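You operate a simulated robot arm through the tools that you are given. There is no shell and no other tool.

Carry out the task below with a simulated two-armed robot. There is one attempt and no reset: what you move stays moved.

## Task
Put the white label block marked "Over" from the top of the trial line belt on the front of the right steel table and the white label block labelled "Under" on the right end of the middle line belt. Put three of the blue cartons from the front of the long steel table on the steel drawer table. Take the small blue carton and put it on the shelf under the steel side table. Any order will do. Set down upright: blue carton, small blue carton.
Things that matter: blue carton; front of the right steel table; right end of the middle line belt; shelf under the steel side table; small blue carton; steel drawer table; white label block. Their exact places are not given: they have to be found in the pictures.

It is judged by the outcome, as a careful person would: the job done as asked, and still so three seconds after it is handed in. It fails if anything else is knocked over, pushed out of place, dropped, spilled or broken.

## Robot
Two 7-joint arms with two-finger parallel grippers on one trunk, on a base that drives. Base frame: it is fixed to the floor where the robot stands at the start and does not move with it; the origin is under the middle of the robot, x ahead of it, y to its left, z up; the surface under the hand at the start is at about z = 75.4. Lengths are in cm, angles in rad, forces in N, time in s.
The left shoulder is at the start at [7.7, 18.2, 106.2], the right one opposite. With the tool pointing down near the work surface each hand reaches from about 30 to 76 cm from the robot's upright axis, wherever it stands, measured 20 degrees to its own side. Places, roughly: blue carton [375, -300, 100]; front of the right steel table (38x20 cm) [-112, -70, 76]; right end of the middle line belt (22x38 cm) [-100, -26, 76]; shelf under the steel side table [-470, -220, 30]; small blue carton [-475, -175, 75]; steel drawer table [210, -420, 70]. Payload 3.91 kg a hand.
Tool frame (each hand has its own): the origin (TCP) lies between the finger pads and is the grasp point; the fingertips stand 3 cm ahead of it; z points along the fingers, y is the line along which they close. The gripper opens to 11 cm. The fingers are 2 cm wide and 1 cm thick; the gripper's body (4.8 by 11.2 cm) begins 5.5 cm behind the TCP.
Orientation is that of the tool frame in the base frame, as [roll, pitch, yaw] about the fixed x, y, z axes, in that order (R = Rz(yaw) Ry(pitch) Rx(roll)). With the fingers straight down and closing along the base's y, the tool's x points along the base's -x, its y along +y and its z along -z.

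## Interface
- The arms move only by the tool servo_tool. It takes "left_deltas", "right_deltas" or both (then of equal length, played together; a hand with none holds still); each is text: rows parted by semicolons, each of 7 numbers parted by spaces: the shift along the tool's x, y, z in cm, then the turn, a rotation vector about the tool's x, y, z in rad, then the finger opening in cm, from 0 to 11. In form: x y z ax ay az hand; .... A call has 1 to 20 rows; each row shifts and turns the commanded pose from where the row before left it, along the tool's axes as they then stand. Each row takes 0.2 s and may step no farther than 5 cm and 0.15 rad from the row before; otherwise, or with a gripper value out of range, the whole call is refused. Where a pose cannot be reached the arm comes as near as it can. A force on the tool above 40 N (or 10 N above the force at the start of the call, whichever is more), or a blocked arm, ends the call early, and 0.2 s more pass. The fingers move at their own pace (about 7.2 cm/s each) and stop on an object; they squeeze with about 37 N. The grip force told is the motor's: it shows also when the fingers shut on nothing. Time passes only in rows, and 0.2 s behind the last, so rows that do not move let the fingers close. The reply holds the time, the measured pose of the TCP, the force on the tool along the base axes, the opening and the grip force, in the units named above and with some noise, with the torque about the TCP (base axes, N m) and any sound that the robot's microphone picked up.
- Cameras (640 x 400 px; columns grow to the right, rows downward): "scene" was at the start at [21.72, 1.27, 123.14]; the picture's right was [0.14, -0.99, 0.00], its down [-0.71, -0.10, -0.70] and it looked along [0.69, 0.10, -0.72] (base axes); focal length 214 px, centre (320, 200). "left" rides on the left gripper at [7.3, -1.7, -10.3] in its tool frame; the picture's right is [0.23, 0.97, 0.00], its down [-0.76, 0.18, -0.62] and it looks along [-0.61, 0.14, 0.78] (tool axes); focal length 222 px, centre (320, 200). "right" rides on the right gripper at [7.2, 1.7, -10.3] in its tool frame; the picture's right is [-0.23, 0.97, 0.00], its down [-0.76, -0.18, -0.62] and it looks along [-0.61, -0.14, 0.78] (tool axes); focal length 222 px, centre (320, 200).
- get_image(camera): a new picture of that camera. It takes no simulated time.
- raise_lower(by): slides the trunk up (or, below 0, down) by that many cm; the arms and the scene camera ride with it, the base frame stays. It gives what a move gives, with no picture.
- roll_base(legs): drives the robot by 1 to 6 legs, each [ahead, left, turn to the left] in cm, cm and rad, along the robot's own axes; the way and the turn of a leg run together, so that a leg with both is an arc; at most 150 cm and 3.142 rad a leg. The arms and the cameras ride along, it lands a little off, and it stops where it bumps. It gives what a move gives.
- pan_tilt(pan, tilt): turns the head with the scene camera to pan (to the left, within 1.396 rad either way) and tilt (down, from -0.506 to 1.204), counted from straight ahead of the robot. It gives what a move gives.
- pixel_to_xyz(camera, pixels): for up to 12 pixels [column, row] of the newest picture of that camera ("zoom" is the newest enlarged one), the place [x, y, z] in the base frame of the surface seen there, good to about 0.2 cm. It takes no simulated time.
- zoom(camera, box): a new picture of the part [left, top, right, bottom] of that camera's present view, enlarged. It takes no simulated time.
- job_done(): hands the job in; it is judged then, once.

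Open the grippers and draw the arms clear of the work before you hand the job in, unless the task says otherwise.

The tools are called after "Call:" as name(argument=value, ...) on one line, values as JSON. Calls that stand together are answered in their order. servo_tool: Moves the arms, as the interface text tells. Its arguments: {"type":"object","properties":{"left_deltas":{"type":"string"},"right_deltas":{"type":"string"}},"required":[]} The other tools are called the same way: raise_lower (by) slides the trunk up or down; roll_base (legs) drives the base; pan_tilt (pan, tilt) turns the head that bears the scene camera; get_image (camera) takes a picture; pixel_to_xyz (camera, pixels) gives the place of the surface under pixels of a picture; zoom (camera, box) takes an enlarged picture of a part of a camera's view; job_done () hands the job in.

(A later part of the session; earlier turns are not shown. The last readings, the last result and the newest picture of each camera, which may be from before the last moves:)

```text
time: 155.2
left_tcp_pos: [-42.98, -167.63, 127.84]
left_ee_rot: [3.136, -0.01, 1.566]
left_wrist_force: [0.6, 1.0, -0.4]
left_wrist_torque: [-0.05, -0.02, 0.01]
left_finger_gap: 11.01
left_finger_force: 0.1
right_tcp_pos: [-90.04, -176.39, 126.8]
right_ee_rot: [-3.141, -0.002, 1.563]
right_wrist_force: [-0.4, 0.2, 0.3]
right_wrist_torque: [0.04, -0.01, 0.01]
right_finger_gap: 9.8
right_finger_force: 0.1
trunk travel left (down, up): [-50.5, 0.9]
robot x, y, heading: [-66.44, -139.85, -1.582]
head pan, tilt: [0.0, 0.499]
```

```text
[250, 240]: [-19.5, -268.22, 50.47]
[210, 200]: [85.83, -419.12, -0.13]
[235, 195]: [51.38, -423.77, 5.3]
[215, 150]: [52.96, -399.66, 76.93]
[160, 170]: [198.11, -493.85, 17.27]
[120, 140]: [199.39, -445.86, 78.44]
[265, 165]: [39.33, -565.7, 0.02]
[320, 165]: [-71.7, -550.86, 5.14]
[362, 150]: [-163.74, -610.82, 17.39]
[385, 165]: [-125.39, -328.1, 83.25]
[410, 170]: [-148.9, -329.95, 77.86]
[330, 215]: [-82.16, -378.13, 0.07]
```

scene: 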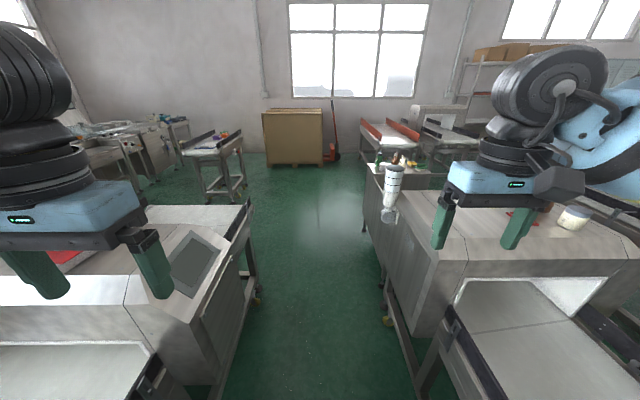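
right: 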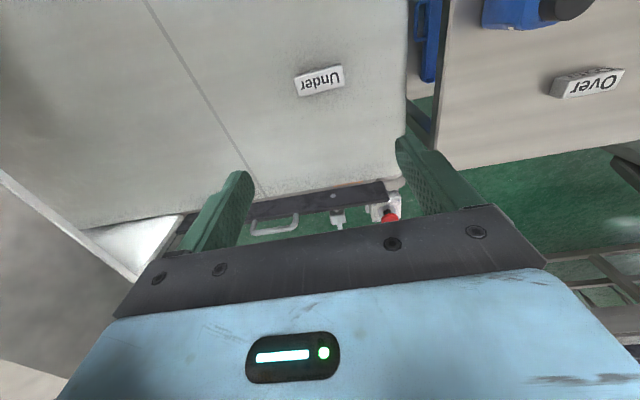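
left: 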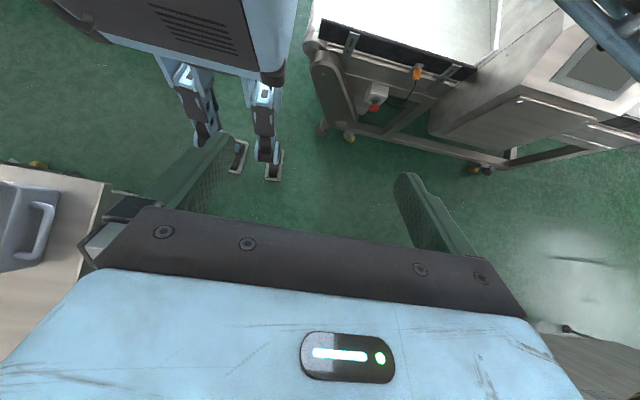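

The corridor at x≈-67 has over 30 cm on each side. I drive ahead 150 cm to y≈-290, then another 70.

Call:
roll_base(legs=[[0, 0, 0.012], [150, 0, 0], [70, 0, 0]])

Call:
get_image(camera="scene")

Call:
pan_tilt(pan=0.9, tilt=0.4)

Call:
get_image(camera="scene")

Call:
pan_tilt(pan=-0.9, tilt=0.4)

Call:
get_image(camera="scene")

```text
time: 166.1
left_tcp_pos: [-43.4, -381.38, 127.86]
left_ee_rot: [3.133, -0.008, 1.562]
left_wrist_force: [-0.5, -0.8, 1.0]
left_wrist_torque: [0.0, 0.03, 0.01]
left_finger_gap: 11.03
left_finger_force: 0.0
right_tcp_pos: [-90.44, -389.94, 126.78]
right_ee_rot: [3.14, -0.003, 1.56]
right_wrist_force: [-0.2, -0.9, 1.5]
right_wrist_torque: [0.01, 0.0, -0.03]
right_finger_gap: 9.8
right_finger_force: 0.0
trunk travel left (down, up): [-50.5, 0.9]
robot x, y, heading: [-66.7, -353.28, -1.583]
head pan, tilt: [0.0, 0.499]
```

```text
taken
```

scene: 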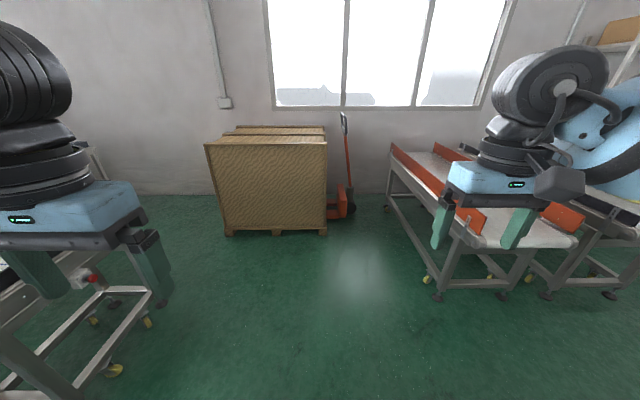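

```text
time: 167.3
left_tcp_pos: [-43.39, -381.22, 127.93]
left_ee_rot: [3.134, -0.012, 1.565]
left_wrist_force: [0.5, 0.0, -0.7]
left_wrist_torque: [0.01, 0.01, 0.0]
left_finger_gap: 11.01
left_finger_force: 0.1
right_tcp_pos: [-90.51, -390.12, 126.68]
right_ee_rot: [-3.142, -0.004, 1.56]
right_wrist_force: [-0.5, 0.8, -0.1]
right_wrist_torque: [-0.01, 0.0, -0.01]
right_finger_gap: 9.8
right_finger_force: 0.1
trunk travel left (down, up): [-50.5, 0.9]
robot x, y, heading: [-66.33, -353.19, -1.581]
head pan, tilt: [0.901, 0.4]
```

```text
taken
```

scene: 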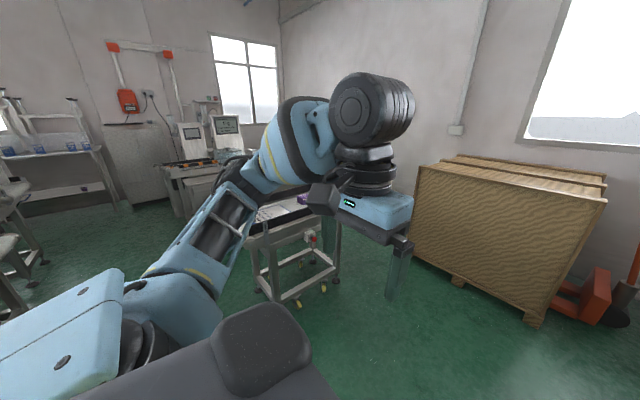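

```text
time: 169.1
left_tcp_pos: [-43.36, -381.4, 127.92]
left_ee_rot: [3.135, -0.01, 1.566]
left_wrist_force: [0.0, -0.3, -0.2]
left_wrist_torque: [0.0, 0.01, -0.03]
left_finger_gap: 10.99
left_finger_force: 0.1
right_tcp_pos: [-90.43, -390.1, 126.71]
right_ee_rot: [-3.142, -0.003, 1.56]
right_wrist_force: [1.0, -0.1, -0.2]
right_wrist_torque: [0.02, 0.04, 0.03]
right_finger_gap: 9.81
right_finger_force: 0.1
trunk travel left (down, up): [-50.5, 0.9]
robot x, y, heading: [-66.4, -353.21, -1.585]
head pan, tilt: [-0.901, 0.4]
```

```text
taken
```

scene: 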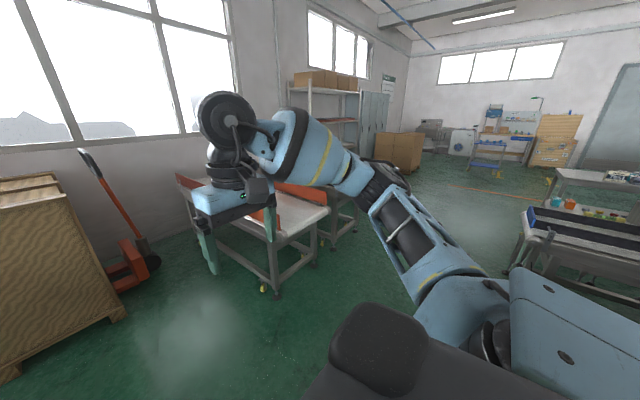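

I'm past the corridor in an open area. I turn right to face −x and look toward the side table.

Call:
roll_base(legs=[[25, 0, 0], [0, 0, -1.56]])

Call:
pan_tilt(pan=-0.2, tilt=0.4)

Call:
get_image(camera="scene")

```text
time: 174.8
left_tcp_pos: [-95.06, -401.12, 127.99]
left_ee_rot: [3.134, -0.008, -0.01]
left_wrist_force: [0.1, 1.2, 0.1]
left_wrist_torque: [-0.02, -0.01, 0.0]
left_finger_gap: 10.97
left_finger_force: 0.1
right_tcp_pos: [-103.53, -353.98, 126.73]
right_ee_rot: [-3.141, -0.004, -0.015]
right_wrist_force: [-0.6, 0.3, -0.4]
right_wrist_torque: [0.06, -0.01, 0.0]
right_finger_gap: 9.77
right_finger_force: 0.1
trunk travel left (down, up): [-50.5, 0.9]
robot x, y, heading: [-66.62, -377.99, 3.123]
head pan, tilt: [-0.901, 0.4]
```

```text
time: 175.8
left_tcp_pos: [-95.23, -401.1, 127.92]
left_ee_rot: [3.135, -0.008, -0.011]
left_wrist_force: [-0.3, -0.1, 0.1]
left_wrist_torque: [0.01, 0.0, -0.01]
left_finger_gap: 11.0
left_finger_force: 0.0
right_tcp_pos: [-103.65, -354.05, 126.75]
right_ee_rot: [3.141, -0.003, -0.016]
right_wrist_force: [1.0, 0.2, 0.0]
right_wrist_torque: [0.01, 0.01, 0.0]
right_finger_gap: 9.79
right_finger_force: 0.0
trunk travel left (down, up): [-50.5, 0.9]
robot x, y, heading: [-66.8, -378.08, 3.127]
head pan, tilt: [-0.201, 0.4]
```

```text
taken
```

scene: 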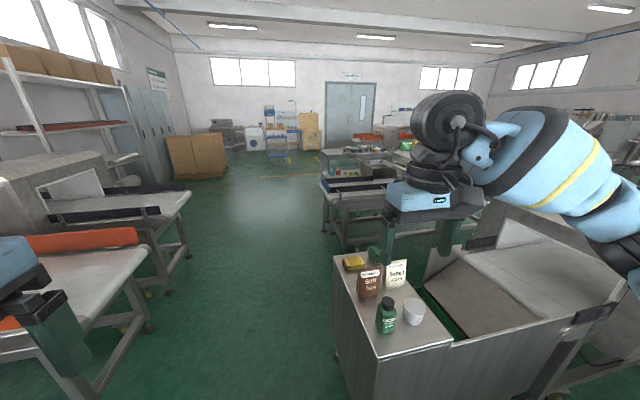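

A wide aisle leads toward −x. I measure the left conveyors' ends and the A/C ends to plan the drive.

Call:
pixel_to_xyz(camera="scene", pixels=[[150, 255], [150, 330], [190, 190], [185, 255], [345, 340], [335, 265], [325, 200], [335, 245], [340, 170], [225, 170], [280, 220], [330, 160]])

Call:
pixel_to_xyz(camera="scene", pixels=[[375, 155], [345, 150], [385, 170], [410, 170], [400, 160], [365, 255], [272, 162], [295, 180], [390, 310], [400, 265], [370, 285], [360, 190]])

Call:
zoom(camera="scene", box=[240, 100, 440, 225])

```text
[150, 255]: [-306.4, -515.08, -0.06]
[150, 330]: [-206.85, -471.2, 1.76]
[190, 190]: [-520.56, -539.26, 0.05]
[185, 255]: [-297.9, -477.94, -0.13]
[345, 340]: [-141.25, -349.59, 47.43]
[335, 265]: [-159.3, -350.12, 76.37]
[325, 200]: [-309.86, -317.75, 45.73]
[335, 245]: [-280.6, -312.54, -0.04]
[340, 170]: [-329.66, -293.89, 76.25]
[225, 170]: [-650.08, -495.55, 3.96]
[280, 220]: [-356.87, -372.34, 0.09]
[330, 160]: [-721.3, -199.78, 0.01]
```

```text
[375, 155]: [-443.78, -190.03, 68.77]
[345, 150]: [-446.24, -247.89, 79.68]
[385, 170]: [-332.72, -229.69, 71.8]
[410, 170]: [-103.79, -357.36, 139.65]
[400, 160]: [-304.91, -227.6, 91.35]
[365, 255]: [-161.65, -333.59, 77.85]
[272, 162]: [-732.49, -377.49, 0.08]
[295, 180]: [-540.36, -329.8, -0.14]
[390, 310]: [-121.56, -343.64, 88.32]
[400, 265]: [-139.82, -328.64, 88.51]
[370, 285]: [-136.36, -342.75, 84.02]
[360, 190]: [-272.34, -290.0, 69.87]
```

```text
3.20 times, centred on (340, 162) of scene
```

zoom: 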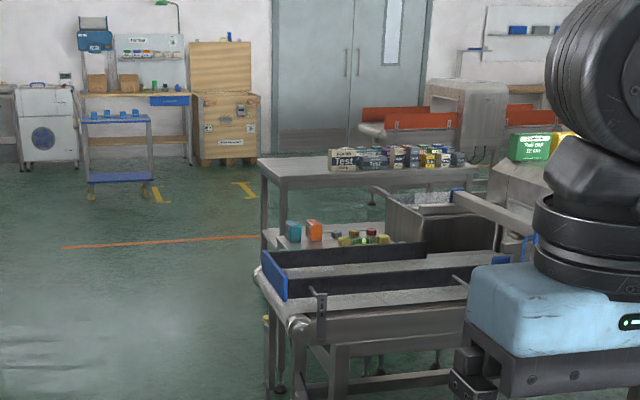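

The side table (front edge x≈-445, y −250…−165) stands beyond conveyor C (x −265…−335, ends y≈-318). I drive along y≈-385 to x≈-395.

Call:
roll_base(legs=[[0, 5, 0.015], [150, 0, 0], [150, 0, 0], [30, 0, 0]])

Call:
pan_tilt(pan=-0.6, tilt=0.5)

Call:
get_image(camera="scene")

```text
time: 192.8
left_tcp_pos: [-427.0, -412.57, 128.07]
left_ee_rot: [3.135, -0.01, 0.017]
left_wrist_force: [0.0, -1.2, -0.2]
left_wrist_torque: [0.01, 0.01, 0.01]
left_finger_gap: 11.01
left_finger_force: 0.1
right_tcp_pos: [-436.77, -365.63, 126.78]
right_ee_rot: [3.14, -0.001, 0.011]
right_wrist_force: [0.7, -0.4, 0.0]
right_wrist_torque: [0.01, 0.03, 0.02]
right_finger_gap: 9.78
right_finger_force: 0.0
trunk travel left (down, up): [-50.5, 0.9]
robot x, y, heading: [-399.68, -388.86, -3.127]
head pan, tilt: [-0.201, 0.4]
```

```text
time: 193.6
left_tcp_pos: [-427.1, -412.55, 127.79]
left_ee_rot: [3.134, -0.011, 0.017]
left_wrist_force: [-0.7, -0.1, 0.4]
left_wrist_torque: [0.03, 0.02, 0.01]
left_finger_gap: 11.02
left_finger_force: 0.0
right_tcp_pos: [-436.88, -365.84, 126.84]
right_ee_rot: [-3.142, 0.0, 0.012]
right_wrist_force: [0.1, -0.3, 0.7]
right_wrist_torque: [-0.01, -0.02, -0.01]
right_finger_gap: 9.85
right_finger_force: 0.0
trunk travel left (down, up): [-50.5, 0.9]
robot x, y, heading: [-399.5, -388.56, -3.131]
head pan, tilt: [-0.6, 0.499]
```

```text
taken
```

scene: 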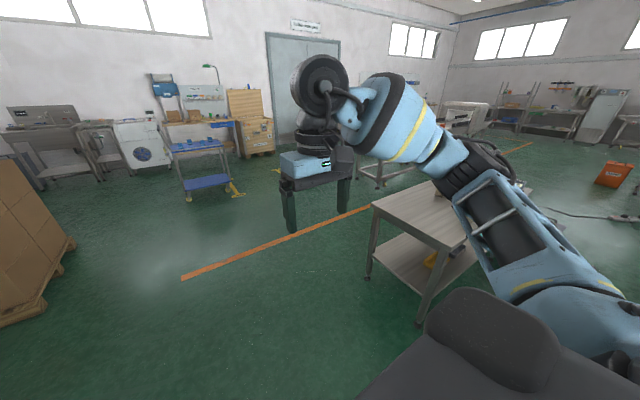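

The side table's end is visible at (410,215). I measure its corner, then strafe right (+y) by 110 cm.

Call:
pixel_to_xyz(camera="scene", pixels=[[376, 205], [430, 240], [455, 235], [400, 260], [420, 310], [368, 275], [440, 260], [410, 190]])

Call:
roll_base(legs=[[0, 110, 0]])

Call:
get_image(camera="scene")

```text
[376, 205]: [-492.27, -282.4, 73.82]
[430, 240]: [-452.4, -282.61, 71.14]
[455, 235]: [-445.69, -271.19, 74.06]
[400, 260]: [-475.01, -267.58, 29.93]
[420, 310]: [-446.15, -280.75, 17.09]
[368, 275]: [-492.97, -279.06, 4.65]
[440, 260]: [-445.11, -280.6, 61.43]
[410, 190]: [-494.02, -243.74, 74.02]
```

```text
time: 203.7
left_tcp_pos: [-426.18, -523.56, 127.88]
left_ee_rot: [3.135, -0.01, 0.015]
left_wrist_force: [0.4, -0.2, -0.2]
left_wrist_torque: [0.02, 0.0, 0.01]
left_finger_gap: 10.99
left_finger_force: 0.1
right_tcp_pos: [-435.68, -476.76, 126.82]
right_ee_rot: [-3.141, -0.003, 0.007]
right_wrist_force: [-0.2, 0.2, -0.6]
right_wrist_torque: [-0.01, 0.01, 0.0]
right_finger_gap: 9.81
right_finger_force: 0.1
trunk travel left (down, up): [-50.5, 0.9]
robot x, y, heading: [-397.98, -500.12, -3.134]
head pan, tilt: [-0.6, 0.499]
```

```text
taken
```

scene: 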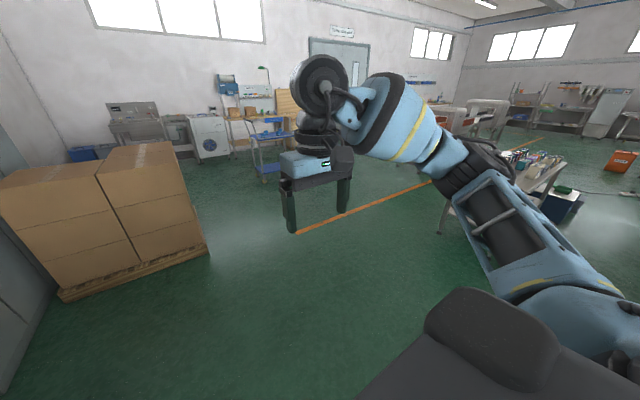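

I slid the wrong way (left is −y here); nothing was touched. I slide back right by 150 and then 80 cm to y≈-270.

Call:
roll_base(legs=[[0, -150, 0], [0, -80, 0]])

Call:
pan_tilt(pan=-0.4, tilt=0.6)

Call:
get_image(camera="scene")

```text
time: 223.9
left_tcp_pos: [-429.24, -294.43, 127.9]
left_ee_rot: [3.134, -0.009, 0.028]
left_wrist_force: [-0.6, 0.7, 0.5]
left_wrist_torque: [0.02, 0.0, -0.04]
left_finger_gap: 11.01
left_finger_force: 0.0
right_tcp_pos: [-439.69, -247.65, 126.81]
right_ee_rot: [3.141, -0.003, 0.024]
right_wrist_force: [0.3, -0.7, -0.1]
right_wrist_torque: [0.04, -0.05, -0.01]
right_finger_gap: 9.79
right_finger_force: 0.0
trunk travel left (down, up): [-50.5, 0.9]
robot x, y, heading: [-401.93, -269.72, -3.119]
head pan, tilt: [-0.6, 0.499]
```

```text
time: 224.7
left_tcp_pos: [-429.32, -294.44, 128.05]
left_ee_rot: [3.135, -0.009, 0.027]
left_wrist_force: [0.4, -0.2, 0.4]
left_wrist_torque: [-0.02, -0.02, 0.0]
left_finger_gap: 10.99
left_finger_force: 0.1
right_tcp_pos: [-439.64, -247.76, 126.76]
right_ee_rot: [-3.141, -0.003, 0.024]
right_wrist_force: [-1.2, -0.5, 0.1]
right_wrist_torque: [0.02, 0.01, 0.01]
right_finger_gap: 9.82
right_finger_force: 0.0
trunk travel left (down, up): [-50.5, 0.9]
robot x, y, heading: [-402.07, -270.17, -3.117]
head pan, tilt: [-0.4, 0.6]
```

```text
taken
```

scene: 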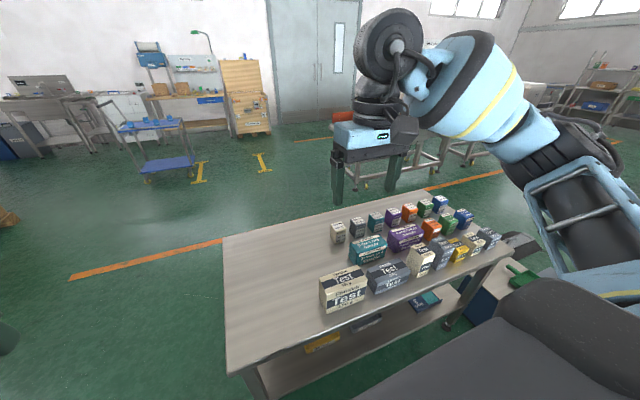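

The side table holds rows of small packs. I zoom to identify the blue ones.

Call:
zoom(camera="scene", box=[310, 185, 530, 322])

```text
2.91 times, centred on (420, 254) of scene
```

zoom: 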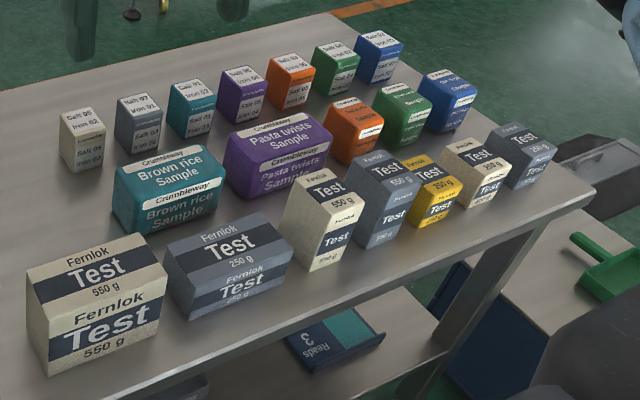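

Blue candidates: the small one at zoom (378,57) and a medium one at (447,100). I measure their positions.

Call:
pixel_to_xyz(camera="zoom", pixels=[[378, 40], [365, 65], [392, 70], [448, 88], [432, 112], [460, 112], [138, 110], [228, 245], [520, 140], [335, 60], [335, 45], [245, 85]])

```text
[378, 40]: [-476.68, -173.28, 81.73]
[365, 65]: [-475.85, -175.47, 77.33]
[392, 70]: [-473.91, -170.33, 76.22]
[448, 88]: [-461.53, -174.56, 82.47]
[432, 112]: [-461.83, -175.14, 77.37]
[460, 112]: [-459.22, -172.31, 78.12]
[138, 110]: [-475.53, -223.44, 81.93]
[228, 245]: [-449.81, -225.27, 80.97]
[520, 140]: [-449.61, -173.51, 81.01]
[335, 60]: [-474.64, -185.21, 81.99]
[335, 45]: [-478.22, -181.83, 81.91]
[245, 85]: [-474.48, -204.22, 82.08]
```

The small blue carton (back row, right end) is at about (-475.5,-173), top z≈82, on the table z≈74. I move to y≈-191 facing it squarely and step a bit closer.

Call:
roll_base(legs=[[0, 0, -0.025], [0, -79, 0], [6, 0, 0]])

Call:
pan_tilt(pan=-0.1, tilt=0.8)

Call:
get_image(camera="scene")

```text
time: 232.9
left_tcp_pos: [-435.78, -215.1, 127.98]
left_ee_rot: [3.135, -0.007, 0.005]
left_wrist_force: [-0.3, -0.5, -0.3]
left_wrist_torque: [0.02, -0.01, 0.0]
left_finger_gap: 10.99
left_finger_force: 0.0
right_tcp_pos: [-444.94, -168.2, 126.91]
right_ee_rot: [3.141, 0.0, -0.001]
right_wrist_force: [-0.6, 0.1, -0.1]
right_wrist_torque: [0.02, 0.01, 0.0]
right_finger_gap: 9.77
right_finger_force: 0.1
trunk travel left (down, up): [-50.5, 0.9]
robot x, y, heading: [-408.19, -191.25, 3.139]
head pan, tilt: [-0.4, 0.6]
```

```text
time: 233.7
left_tcp_pos: [-435.7, -215.04, 127.87]
left_ee_rot: [3.135, -0.008, 0.005]
left_wrist_force: [-0.7, 0.6, 0.1]
left_wrist_torque: [-0.02, -0.01, -0.02]
left_finger_gap: 11.01
left_finger_force: 0.0
right_tcp_pos: [-445.06, -168.09, 126.78]
right_ee_rot: [-3.142, -0.002, 0.0]
right_wrist_force: [0.1, 0.0, -0.5]
right_wrist_torque: [0.01, 0.0, 0.0]
right_finger_gap: 9.78
right_finger_force: 0.0
trunk travel left (down, up): [-50.5, 0.9]
robot x, y, heading: [-408.0, -191.81, 3.146]
head pan, tilt: [-0.099, 0.799]
```

```text
taken
```

scene: 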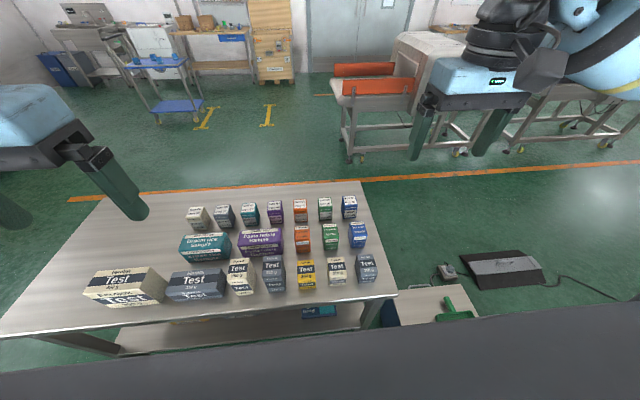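

Good overhead view. I zoom to measure the small blue carton at (349,207) and neighbours.

Call:
zoom(camera="scene", box=[280, 180, 400, 255])

Call:
pixel_to_xyz(camera="zoom", pixels=[[340, 95], [395, 92], [345, 120], [403, 118], [350, 145], [403, 143], [220, 95], [262, 90], [278, 120], [275, 150], [370, 230], [440, 230]])

```text
5.33 times, centred on (340, 218) of scene
```

zoom: 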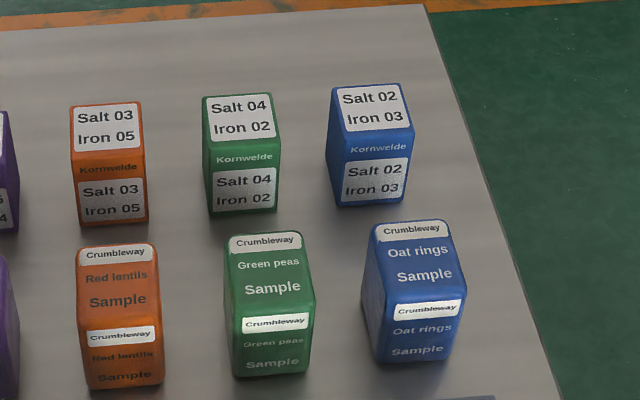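

```text
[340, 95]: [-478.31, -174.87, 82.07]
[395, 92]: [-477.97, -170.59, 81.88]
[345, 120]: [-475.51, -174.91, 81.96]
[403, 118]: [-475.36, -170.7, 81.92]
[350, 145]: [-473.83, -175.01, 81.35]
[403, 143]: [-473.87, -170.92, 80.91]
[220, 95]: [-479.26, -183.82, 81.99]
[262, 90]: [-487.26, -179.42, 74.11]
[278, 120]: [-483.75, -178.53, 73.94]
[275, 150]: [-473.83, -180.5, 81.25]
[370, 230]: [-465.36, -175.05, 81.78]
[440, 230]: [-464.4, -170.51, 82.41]
```

The carton spans x −479…−473.8, y −175.2…−170.4, top 82; its green neighbour starts at y≈-180. I lower the trunk 18 cm and move the right hand above it with 8 cm opening.

Call:
raise_lower(by=-18)

Call:
servo_tool(right_deltas="-4.5 0.5 0 0 0 0 8; -4.5 0.7 0 0 0 0 8; -4.5 0.7 0 0 0 0 8; -4.5 0.7 0 0 0 0 8; -4.5 0.7 0 0 0 0 8; -4.5 0.7 0 0 0 0 8; -4.3 0.6 0 0 0 0 8; 0 0 0 0 0 0 8")

Call:
get_image(camera="right")

```text
time: 235.7
left_tcp_pos: [-435.75, -215.08, 109.93]
left_ee_rot: [3.134, -0.01, 0.005]
left_wrist_force: [-0.3, 0.8, 0.0]
left_wrist_torque: [0.02, -0.02, 0.0]
left_finger_gap: 10.98
left_finger_force: 0.0
right_tcp_pos: [-445.0, -168.08, 108.8]
right_ee_rot: [3.141, -0.002, -0.001]
right_wrist_force: [-0.5, 0.5, 0.1]
right_wrist_torque: [0.03, 0.0, -0.05]
right_finger_gap: 9.8
right_finger_force: 0.0
trunk travel left (down, up): [-32.5, 18.9]
robot x, y, heading: [-407.83, -191.78, 3.142]
head pan, tilt: [-0.099, 0.799]
```

```text
time: 237.5
left_tcp_pos: [-435.82, -214.78, 109.96]
left_ee_rot: [3.132, -0.009, 0.006]
left_wrist_force: [0.4, 0.4, 0.2]
left_wrist_torque: [0.01, 0.0, 0.0]
left_finger_gap: 11.01
left_finger_force: 0.0
right_tcp_pos: [-475.81, -172.38, 108.67]
right_ee_rot: [3.141, -0.004, -0.001]
right_wrist_force: [-0.3, 0.6, -0.2]
right_wrist_torque: [-0.01, 0.02, 0.02]
right_finger_gap: 8.01
right_finger_force: 0.0
right hand out of reach, approached as far as the arm can: row 7
trunk travel left (down, up): [-32.5, 18.9]
robot x, y, heading: [-407.7, -191.49, 3.135]
head pan, tilt: [-0.099, 0.799]
```

```text
taken
```

right: 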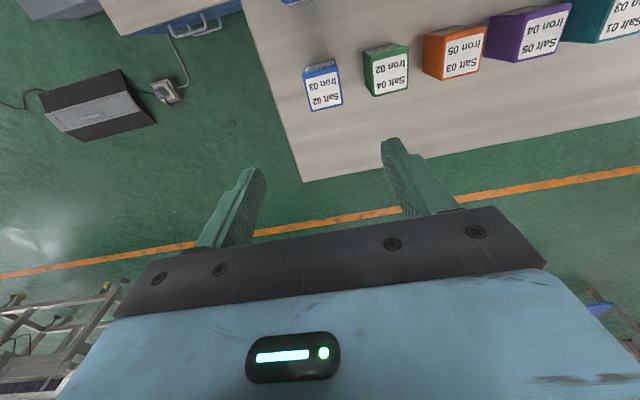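

Over the carton, with just 0.5 cm missing in reach. I descend 18 cm and look again.

Call:
servo_tool(right_deltas="0 0 4 0 0 0 8; 0 0 4 0 0 0 8; 0 0 4 0 0 0 8; 0 0 4 0 0 0 8; 0 0 2 0 0 0 8; 0 0 0 0 0 0 8")

Call:
get_image(camera="right")

```text
time: 238.9
left_tcp_pos: [-435.72, -215.05, 109.85]
left_ee_rot: [3.135, -0.009, 0.006]
left_wrist_force: [0.2, -0.5, 0.0]
left_wrist_torque: [0.0, -0.02, -0.01]
left_finger_gap: 11.01
left_finger_force: 0.1
right_tcp_pos: [-475.61, -172.7, 90.83]
right_ee_rot: [-3.141, -0.001, -0.001]
right_wrist_force: [0.3, 0.7, -1.0]
right_wrist_torque: [-0.04, -0.01, 0.0]
right_finger_gap: 7.99
right_finger_force: 0.0
trunk travel left (down, up): [-32.5, 18.9]
robot x, y, heading: [-408.15, -191.24, 3.142]
head pan, tilt: [-0.099, 0.799]
```

```text
taken
```

right: 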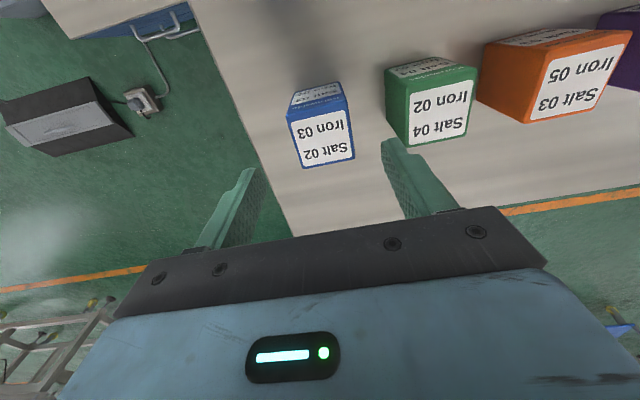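

I measure the blue carton in this closer picture to centre the fingers.

Call:
pixel_to_xyz(camera="right", pixels=[[290, 120], [348, 105], [303, 165], [354, 155], [322, 138], [293, 105], [342, 90], [389, 110], [405, 140]])

```text
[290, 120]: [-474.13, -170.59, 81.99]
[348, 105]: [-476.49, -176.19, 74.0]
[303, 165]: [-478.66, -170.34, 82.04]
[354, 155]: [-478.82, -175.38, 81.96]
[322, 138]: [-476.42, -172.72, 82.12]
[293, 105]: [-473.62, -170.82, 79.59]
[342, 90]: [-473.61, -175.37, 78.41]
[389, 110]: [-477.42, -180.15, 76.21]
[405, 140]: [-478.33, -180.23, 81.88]
```

Carton centre ≈(-476.3,-172.9). I shift −0.7 in x, descend to z≈78.3 and check before closing.

Call:
servo_tool(right_deltas="-0.7 0.15 3 0 0 0 8; 0 0 4 0 0 0 8; 0 0 3 0 0 0 8; 0 0 2.5 0 0 0 8; 0 0 0 0 0 0 8")

Call:
get_image(camera="right")

```text
time: 240.1
left_tcp_pos: [-435.86, -215.14, 110.0]
left_ee_rot: [3.135, -0.007, 0.006]
left_wrist_force: [-0.1, -1.0, -0.4]
left_wrist_torque: [0.01, -0.03, 0.01]
left_finger_gap: 11.03
left_finger_force: 0.0
right_tcp_pos: [-476.47, -172.76, 78.43]
right_ee_rot: [-3.141, -0.002, 0.0]
right_wrist_force: [-0.3, -0.5, 0.1]
right_wrist_torque: [-0.01, 0.03, -0.01]
right_finger_gap: 8.02
right_finger_force: 0.0
trunk travel left (down, up): [-32.5, 18.9]
robot x, y, heading: [-408.16, -191.57, 3.139]
head pan, tilt: [-0.099, 0.799]
```

```text
taken
```

right: 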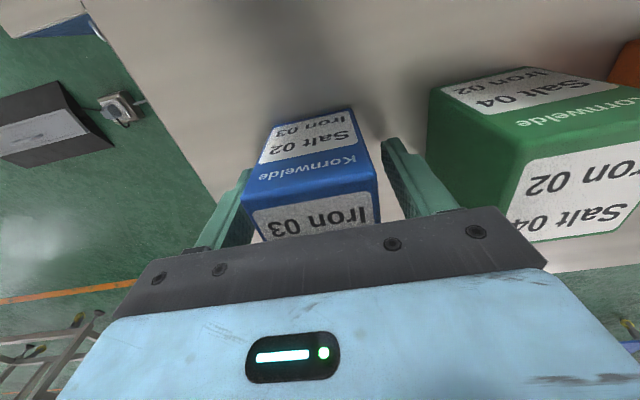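

The fingers straddle the blue carton cleanly. I close and lift it 18 cm.

Call:
servo_tool(right_deltas="0 0 0 0 0 0 6; 0 0 0 0 0 0 4; 0 0 0 0 0 0 4; 0 0 0 0 0 0 4; 0 0 -1 0 0 0 4; 0 0 -3 0 0 0 4; 0 0 -4 0 0 0 4; 0 0 -4 0 0 0 4; 0 0 -4 0 0 0 4; 0 0 -2 0 0 0 4; 0 0 0 0 0 0 4")

Call:
get_image(camera="right")

Call:
get_image(camera="scene")

```text
time: 242.5
left_tcp_pos: [-435.73, -215.05, 109.94]
left_ee_rot: [3.134, -0.008, 0.005]
left_wrist_force: [0.2, -0.3, -0.2]
left_wrist_torque: [0.03, -0.04, 0.0]
left_finger_gap: 11.02
left_finger_force: 0.1
right_tcp_pos: [-476.59, -172.98, 96.15]
right_ee_rot: [-3.141, -0.001, 0.0]
right_wrist_force: [-0.3, -0.4, -1.8]
right_wrist_torque: [0.0, 0.01, -0.02]
right_finger_gap: 5.34
right_finger_force: 37.0
trunk travel left (down, up): [-32.5, 18.9]
robot x, y, heading: [-407.87, -191.58, 3.139]
head pan, tilt: [-0.099, 0.799]
```

```text
taken
```

right: 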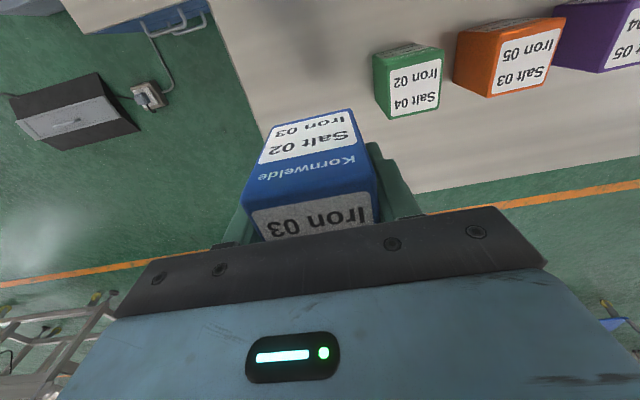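

```text
taken
```

scene: 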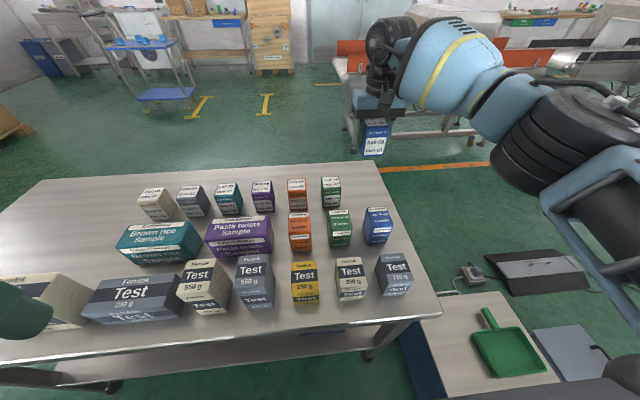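

Held firmly (gap 5.3, TCP 4.4 cm above its underside). I'll re-grip it with a tilted hand later for the shelf, so I raise, pull the hand back and slide left to the table's empty end.

Call:
servo_tool(right_deltas="0 0 -4 0 0 0 4; 0 0 -4 0 0 0 4; 4 0 -2 0 0 0 4; 4.5 0 0 0 0 0 4; 4.5 0 0 0 0 0 4; 4.5 0 0 0 0 0 4; 3 0 0 0 0 0 4; 0 0 0 0 0 0 4")

Call:
roll_base(legs=[[0, 82, 0]])

Call:
pan_tilt(pan=-0.1, tilt=0.8)

Call:
get_image(camera="scene")

Call:
get_image(camera="right")

```text
time: 244.3
left_tcp_pos: [-435.73, -215.05, 109.95]
left_ee_rot: [3.135, -0.008, 0.004]
left_wrist_force: [0.1, 0.3, -0.6]
left_wrist_torque: [0.01, 0.0, -0.01]
left_finger_gap: 11.0
left_finger_force: 0.2
right_tcp_pos: [-455.82, -172.8, 106.08]
right_ee_rot: [-3.141, -0.003, 0.001]
right_wrist_force: [-0.3, -0.4, -1.6]
right_wrist_torque: [-0.01, -0.02, 0.02]
right_finger_gap: 5.36
right_finger_force: 37.0
trunk travel left (down, up): [-32.5, 18.9]
robot x, y, heading: [-408.13, -191.7, 3.143]
head pan, tilt: [-0.099, 0.799]
```

```text
time: 251.9
left_tcp_pos: [-436.06, -296.66, 109.95]
left_ee_rot: [3.135, -0.009, 0.002]
left_wrist_force: [0.0, 0.1, 0.0]
left_wrist_torque: [0.02, -0.05, 0.0]
left_finger_gap: 11.0
left_finger_force: 0.1
right_tcp_pos: [-455.95, -254.37, 106.12]
right_ee_rot: [3.141, -0.001, -0.003]
right_wrist_force: [0.8, 0.3, -1.0]
right_wrist_torque: [0.01, 0.0, -0.01]
right_finger_gap: 5.36
right_finger_force: 37.1
trunk travel left (down, up): [-32.5, 18.9]
robot x, y, heading: [-408.18, -273.16, 3.139]
head pan, tilt: [-0.099, 0.799]
```

```text
time: 252.5
left_tcp_pos: [-436.1, -296.69, 110.01]
left_ee_rot: [3.133, -0.009, 0.0]
left_wrist_force: [-0.3, 0.3, -0.3]
left_wrist_torque: [0.01, -0.03, 0.0]
left_finger_gap: 11.01
left_finger_force: 0.0
right_tcp_pos: [-456.04, -254.29, 106.02]
right_ee_rot: [3.141, -0.004, -0.003]
right_wrist_force: [0.0, -0.9, -0.8]
right_wrist_torque: [-0.02, 0.03, 0.01]
right_finger_gap: 5.36
right_finger_force: 37.1
trunk travel left (down, up): [-32.5, 18.9]
robot x, y, heading: [-408.18, -273.09, 3.133]
head pan, tilt: [-0.099, 0.799]
```

```text
taken
```

scene: 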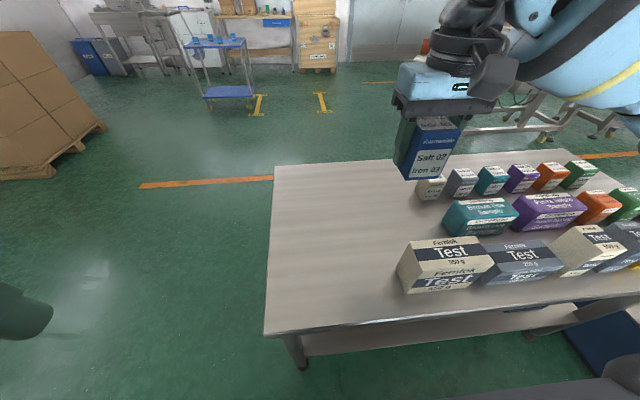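

```text
taken
```

right: 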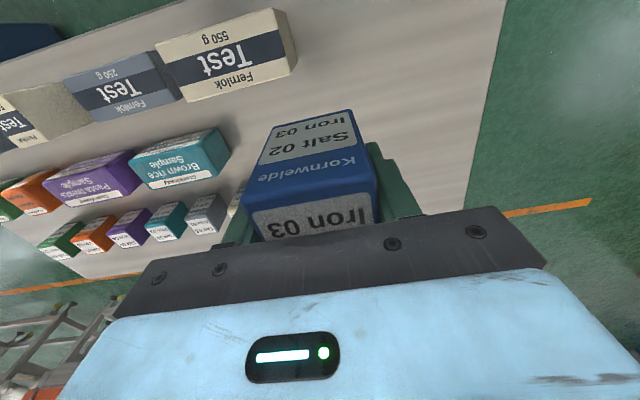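

Free tabletop lies at y −282…−250. I move the carton to (-457,-264) and lower it to just above the table.

Call:
servo_tool(right_deltas="0 4 0 0 0 0 4; 0 4 2 0 0 0 4; 0 1.5 4 0 0 0 4; 0 0 4 0 0 0 4; 0 0 4 0 0 0 4; 0 0 4 0 0 0 4; 0 0 4 0 0 0 4; 0 0 3 0 0 0 4; 0 0 1.5 0 0 0 4; 0 0 0 0 0 0 4")

Call:
get_image(camera="scene")

```text
time: 254.7
left_tcp_pos: [-436.02, -296.81, 109.97]
left_ee_rot: [3.134, -0.009, 0.001]
left_wrist_force: [0.1, -0.1, 0.2]
left_wrist_torque: [0.02, 0.01, 0.04]
left_finger_gap: 11.0
left_finger_force: 0.1
right_tcp_pos: [-456.03, -263.86, 79.57]
right_ee_rot: [3.141, -0.002, -0.005]
right_wrist_force: [-0.2, 0.2, -1.5]
right_wrist_torque: [0.0, 0.02, 0.01]
right_finger_gap: 5.37
right_finger_force: 36.5
trunk travel left (down, up): [-32.5, 18.9]
robot x, y, heading: [-407.79, -273.47, 3.14]
head pan, tilt: [-0.099, 0.799]
```

```text
taken
```

scene: 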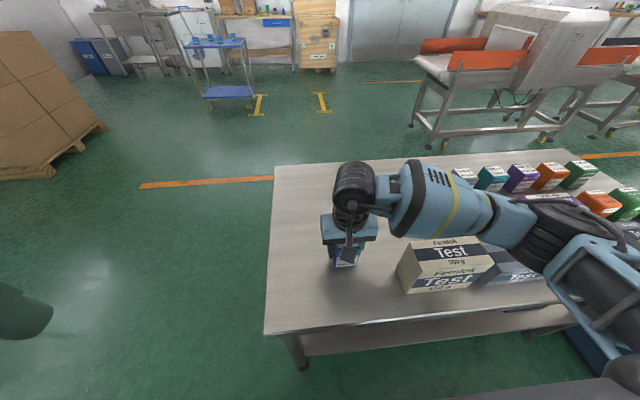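

Hovering ~1 cm over a free spot. I lower until contact and release, then rise.

Call:
servo_tool(right_deltas="0 0 0.6 0 0 0 4; 0 0 0.4 0 0 0 4; 0 0 0.2 0 0 0 4; 0 0 0 0 0 0 4")

```text
time: 255.7
left_tcp_pos: [-436.13, -296.78, 109.81]
left_ee_rot: [3.135, -0.008, 0.002]
left_wrist_force: [-1.1, 0.1, 0.1]
left_wrist_torque: [-0.01, 0.02, 0.02]
left_finger_gap: 11.01
left_finger_force: 0.1
right_tcp_pos: [-456.07, -263.85, 78.25]
right_ee_rot: [-3.141, -0.002, -0.003]
right_wrist_force: [0.5, -0.4, -2.0]
right_wrist_torque: [-0.02, -0.06, -0.03]
right_finger_gap: 5.38
right_finger_force: 37.3
trunk travel left (down, up): [-32.5, 18.9]
robot x, y, heading: [-408.12, -273.4, 3.139]
head pan, tilt: [-0.099, 0.799]
```

Still no contact (−2 N is the carton's weight). I go down in 0.15 cm steps.

Call:
servo_tool(right_deltas="0 0 0.15 0 0 0 4; 0 0 0.15 0 0 0 4; 0 0 0 0 0 0 4")

```text
time: 256.5
left_tcp_pos: [-435.92, -296.74, 109.89]
left_ee_rot: [3.136, -0.007, -0.001]
left_wrist_force: [0.0, -0.3, -0.3]
left_wrist_torque: [0.01, -0.02, -0.01]
left_finger_gap: 10.99
left_finger_force: 0.0
right_tcp_pos: [-455.99, -263.9, 78.25]
right_ee_rot: [3.139, 0.002, -0.004]
right_wrist_force: [-2.1, 3.1, 19.8]
right_wrist_torque: [0.22, -0.5, 0.1]
right_finger_gap: 5.37
right_finger_force: 37.0
trunk travel left (down, up): [-32.5, 18.9]
robot x, y, heading: [-408.33, -273.39, 3.14]
head pan, tilt: [-0.099, 0.799]
```

Firm contact (20 N). I ease up 0.25 cm, open to 8 and rise 14 cm.

Call:
servo_tool(right_deltas="0 0 -0.25 0 0 0 4; 0 0 0 0 0 0 6; 0 0 0 0 0 0 8; 0 0 0 0 0 0 8; 0 0 0 0 0 0 8; 0 0 -1 0 0 0 8; 0 0 -3 0 0 0 8; 0 0 -4 0 0 0 8; 0 0 -4 0 0 0 8; 0 0 -4 0 0 0 8; 0 0 0 0 0 0 8")

Call:
get_image(camera="right")

Call:
get_image(camera="scene")

```text
time: 258.9
left_tcp_pos: [-436.06, -296.73, 109.96]
left_ee_rot: [3.134, -0.009, 0.003]
left_wrist_force: [0.0, -0.1, -0.1]
left_wrist_torque: [0.02, -0.01, -0.01]
left_finger_gap: 10.98
left_finger_force: 0.0
right_tcp_pos: [-456.14, -263.73, 94.3]
right_ee_rot: [3.14, -0.003, -0.006]
right_wrist_force: [0.3, -0.1, -0.3]
right_wrist_torque: [0.02, 0.0, -0.07]
right_finger_gap: 7.99
right_finger_force: 0.0
trunk travel left (down, up): [-32.5, 18.9]
robot x, y, heading: [-408.27, -273.05, 3.139]
head pan, tilt: [-0.099, 0.799]
```

```text
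taken
```

right: 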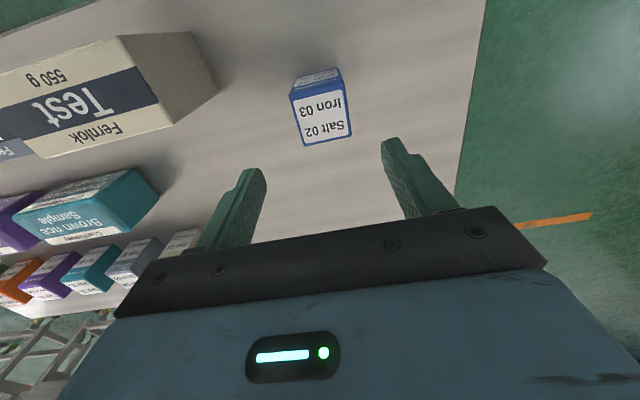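

```text
taken
```

scene: 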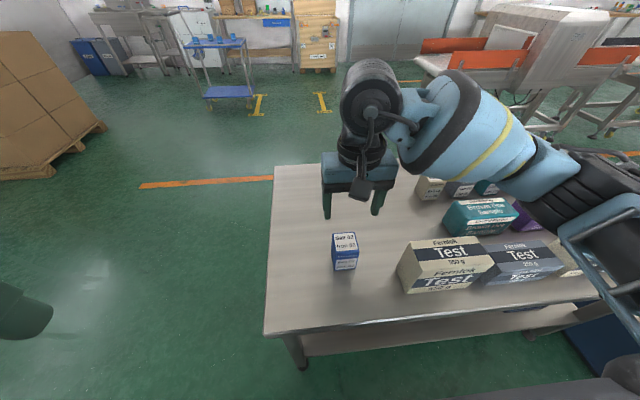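

The carton stands upright alone at the free end. Next I inspect the shelf: I pull the hand back, back off 45 cm and lower the trunk to see under the table.

Call:
servo_tool(right_deltas="0 0 -4 0 0 0 8; 3 0 -4 0 0 0 8; 4.5 0 -2 0 0 0 8; 4.5 -2 0 0 0 0 8; 4.5 -3 0 0 0 0 8; 0 -3 0 0 0 0 8; 0 0 0 0 0 0 8")

Call:
roll_base(legs=[[-45, 0, 0]])

Call:
raise_lower(by=-20)

Call:
pan_tilt(pan=-0.2, tilt=0.5)

Call:
get_image(camera="scene")

```text
refused: row 5 steps farther than a row can; nothing moved
```

```text
time: 261.6
left_tcp_pos: [-395.18, -296.88, 109.16]
left_ee_rot: [3.135, -0.041, 0.006]
left_wrist_force: [0.4, -0.1, 0.3]
left_wrist_torque: [-0.01, 0.03, -0.03]
left_finger_gap: 11.0
left_finger_force: 0.0
right_tcp_pos: [-414.91, -264.08, 92.59]
right_ee_rot: [3.141, -0.032, 0.002]
right_wrist_force: [-0.2, -0.1, -0.8]
right_wrist_torque: [0.03, -0.02, 0.0]
right_finger_gap: 7.98
right_finger_force: 0.1
trunk travel left (down, up): [-32.5, 18.9]
robot x, y, heading: [-363.91, -273.44, -3.14]
head pan, tilt: [-0.099, 0.799]
```

```text
time: 263.8
left_tcp_pos: [-401.37, -296.91, 89.29]
left_ee_rot: [3.134, -0.021, 0.006]
left_wrist_force: [0.2, -0.5, 0.7]
left_wrist_torque: [0.01, 0.05, -0.01]
left_finger_gap: 10.99
left_finger_force: 0.0
right_tcp_pos: [-421.45, -264.09, 73.41]
right_ee_rot: [3.141, -0.016, 0.001]
right_wrist_force: [-0.3, 0.3, -0.4]
right_wrist_torque: [-0.03, 0.02, -0.01]
right_finger_gap: 8.02
right_finger_force: 0.0
trunk travel left (down, up): [-12.5, 38.9]
robot x, y, heading: [-372.48, -273.0, -3.143]
head pan, tilt: [-0.099, 0.799]
```

```text
time: 264.6
left_tcp_pos: [-401.28, -296.94, 89.53]
left_ee_rot: [3.134, -0.021, 0.006]
left_wrist_force: [0.6, 0.2, -0.8]
left_wrist_torque: [0.03, -0.04, 0.0]
left_finger_gap: 11.01
left_finger_force: 0.1
right_tcp_pos: [-421.32, -264.02, 73.62]
right_ee_rot: [-3.141, -0.014, 0.0]
right_wrist_force: [-0.1, 0.5, 0.4]
right_wrist_torque: [-0.04, 0.02, -0.01]
right_finger_gap: 7.98
right_finger_force: 0.2
trunk travel left (down, up): [-12.5, 38.9]
robot x, y, heading: [-372.21, -273.25, -3.136]
head pan, tilt: [-0.201, 0.499]
```

```text
taken
```

scene: 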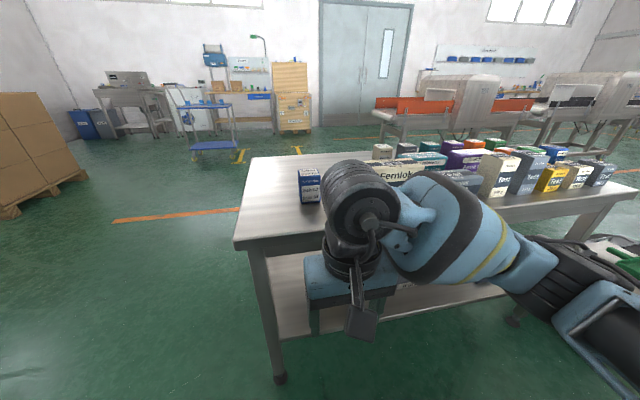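

The servo call was refused (row too big) but the base and trunk did move; the slight tilt suggests my back touched conveyor C behind. I move forward 6 cm to be free of it.

Call:
roll_base(legs=[[6, 0, 0]])

Call:
pan_tilt(pan=-0.2, tilt=0.55)

Call:
get_image(camera="scene")

Call:
get_image(camera="right")

```text
time: 265.3
left_tcp_pos: [-401.03, -296.95, 89.79]
left_ee_rot: [3.134, -0.016, 0.004]
left_wrist_force: [0.2, 0.2, 0.0]
left_wrist_torque: [0.02, -0.02, 0.05]
left_finger_gap: 11.0
left_finger_force: 0.1
right_tcp_pos: [-421.34, -263.96, 73.92]
right_ee_rot: [3.14, -0.009, 0.001]
right_wrist_force: [-0.5, -0.4, 0.1]
right_wrist_torque: [0.06, -0.01, 0.02]
right_finger_gap: 8.01
right_finger_force: 0.0
trunk travel left (down, up): [-12.5, 38.9]
robot x, y, heading: [-373.01, -273.16, -3.142]
head pan, tilt: [-0.201, 0.499]
stopped in leg 1: the robot was blocked; the commanded pose is now the measured one
```

```text
time: 265.9
left_tcp_pos: [-401.21, -296.97, 89.7]
left_ee_rot: [3.134, -0.017, 0.005]
left_wrist_force: [0.4, -0.2, 0.6]
left_wrist_torque: [-0.01, 0.02, -0.01]
left_finger_gap: 10.98
left_finger_force: 0.1
right_tcp_pos: [-421.39, -263.97, 73.89]
right_ee_rot: [-3.141, -0.01, 0.002]
right_wrist_force: [0.2, 1.0, -1.2]
right_wrist_torque: [0.0, -0.02, 0.0]
right_finger_gap: 8.01
right_finger_force: 0.1
trunk travel left (down, up): [-12.5, 38.9]
robot x, y, heading: [-373.01, -273.66, -3.141]
head pan, tilt: [-0.201, 0.55]
```

```text
taken
```

scene: 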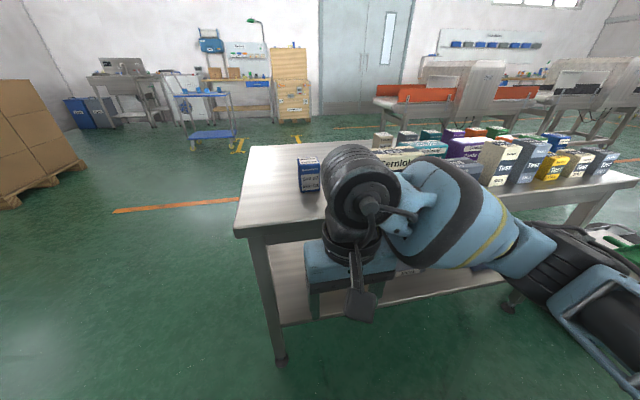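

```text
taken
```

right: 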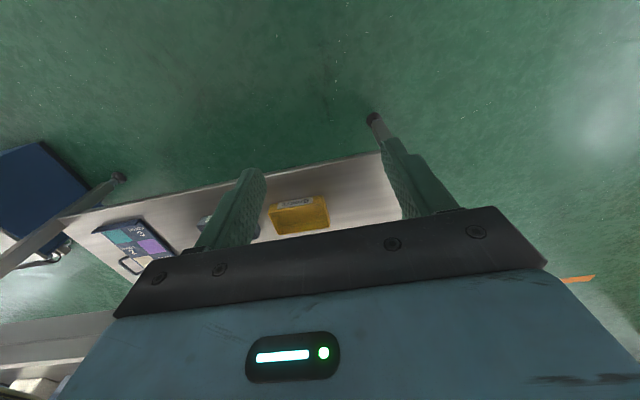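

Blocked also moving forward – I need to see what touches. I look to both sides and backward.

Call:
pan_tilt(pan=-1.39, tilt=0.9)

Call:
get_image(camera="scene")

Call:
pan_tilt(pan=1.39, tilt=0.9)

Call:
get_image(camera="scene")

Call:
get_image(camera="left")

```text
time: 267.3
left_tcp_pos: [-401.17, -296.99, 89.64]
left_ee_rot: [3.135, -0.016, 0.004]
left_wrist_force: [-0.7, -0.3, -0.5]
left_wrist_torque: [0.01, 0.02, -0.01]
left_finger_gap: 10.99
left_finger_force: 0.0
right_tcp_pos: [-421.3, -263.97, 73.77]
right_ee_rot: [3.14, -0.01, 0.003]
right_wrist_force: [0.4, -0.1, 0.5]
right_wrist_torque: [0.0, 0.02, 0.0]
right_finger_gap: 8.03
right_finger_force: 0.0
trunk travel left (down, up): [-12.5, 38.9]
robot x, y, heading: [-372.13, -273.45, -3.141]
head pan, tilt: [-1.389, 0.901]
```

```text
taken
```

scene: 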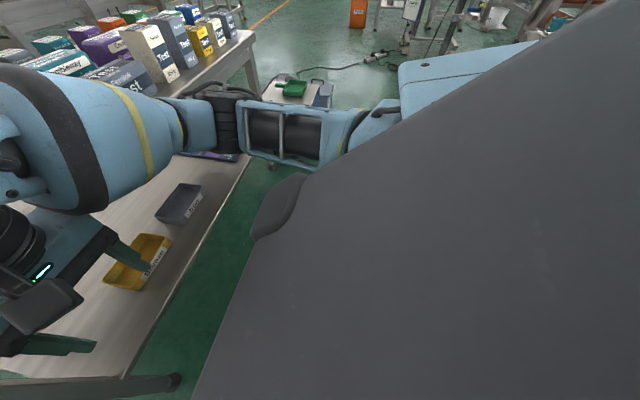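

```text
time: 269.8
left_tcp_pos: [-401.21, -296.98, 89.7]
left_ee_rot: [3.141, -0.016, 0.013]
left_wrist_force: [-0.3, 0.5, 0.0]
left_wrist_torque: [0.03, -0.01, 0.03]
left_finger_gap: 11.02
left_finger_force: 0.1
right_tcp_pos: [-421.44, -264.05, 73.84]
right_ee_rot: [-3.141, -0.014, 0.003]
right_wrist_force: [0.1, -1.4, -0.3]
right_wrist_torque: [0.03, -0.02, -0.01]
right_finger_gap: 8.01
right_finger_force: 0.1
trunk travel left (down, up): [-12.5, 38.9]
robot x, y, heading: [-372.69, -273.35, -3.145]
head pan, tilt: [1.389, 0.901]
```

```text
taken
```

scene: 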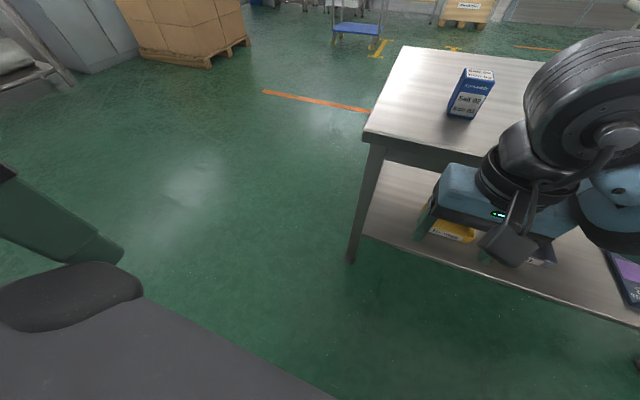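

```text
taken
```

left: 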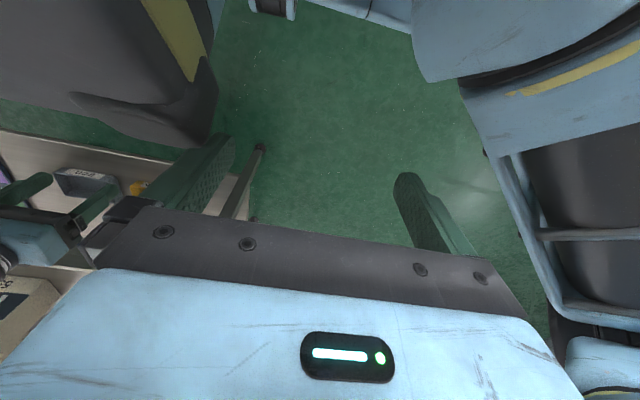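

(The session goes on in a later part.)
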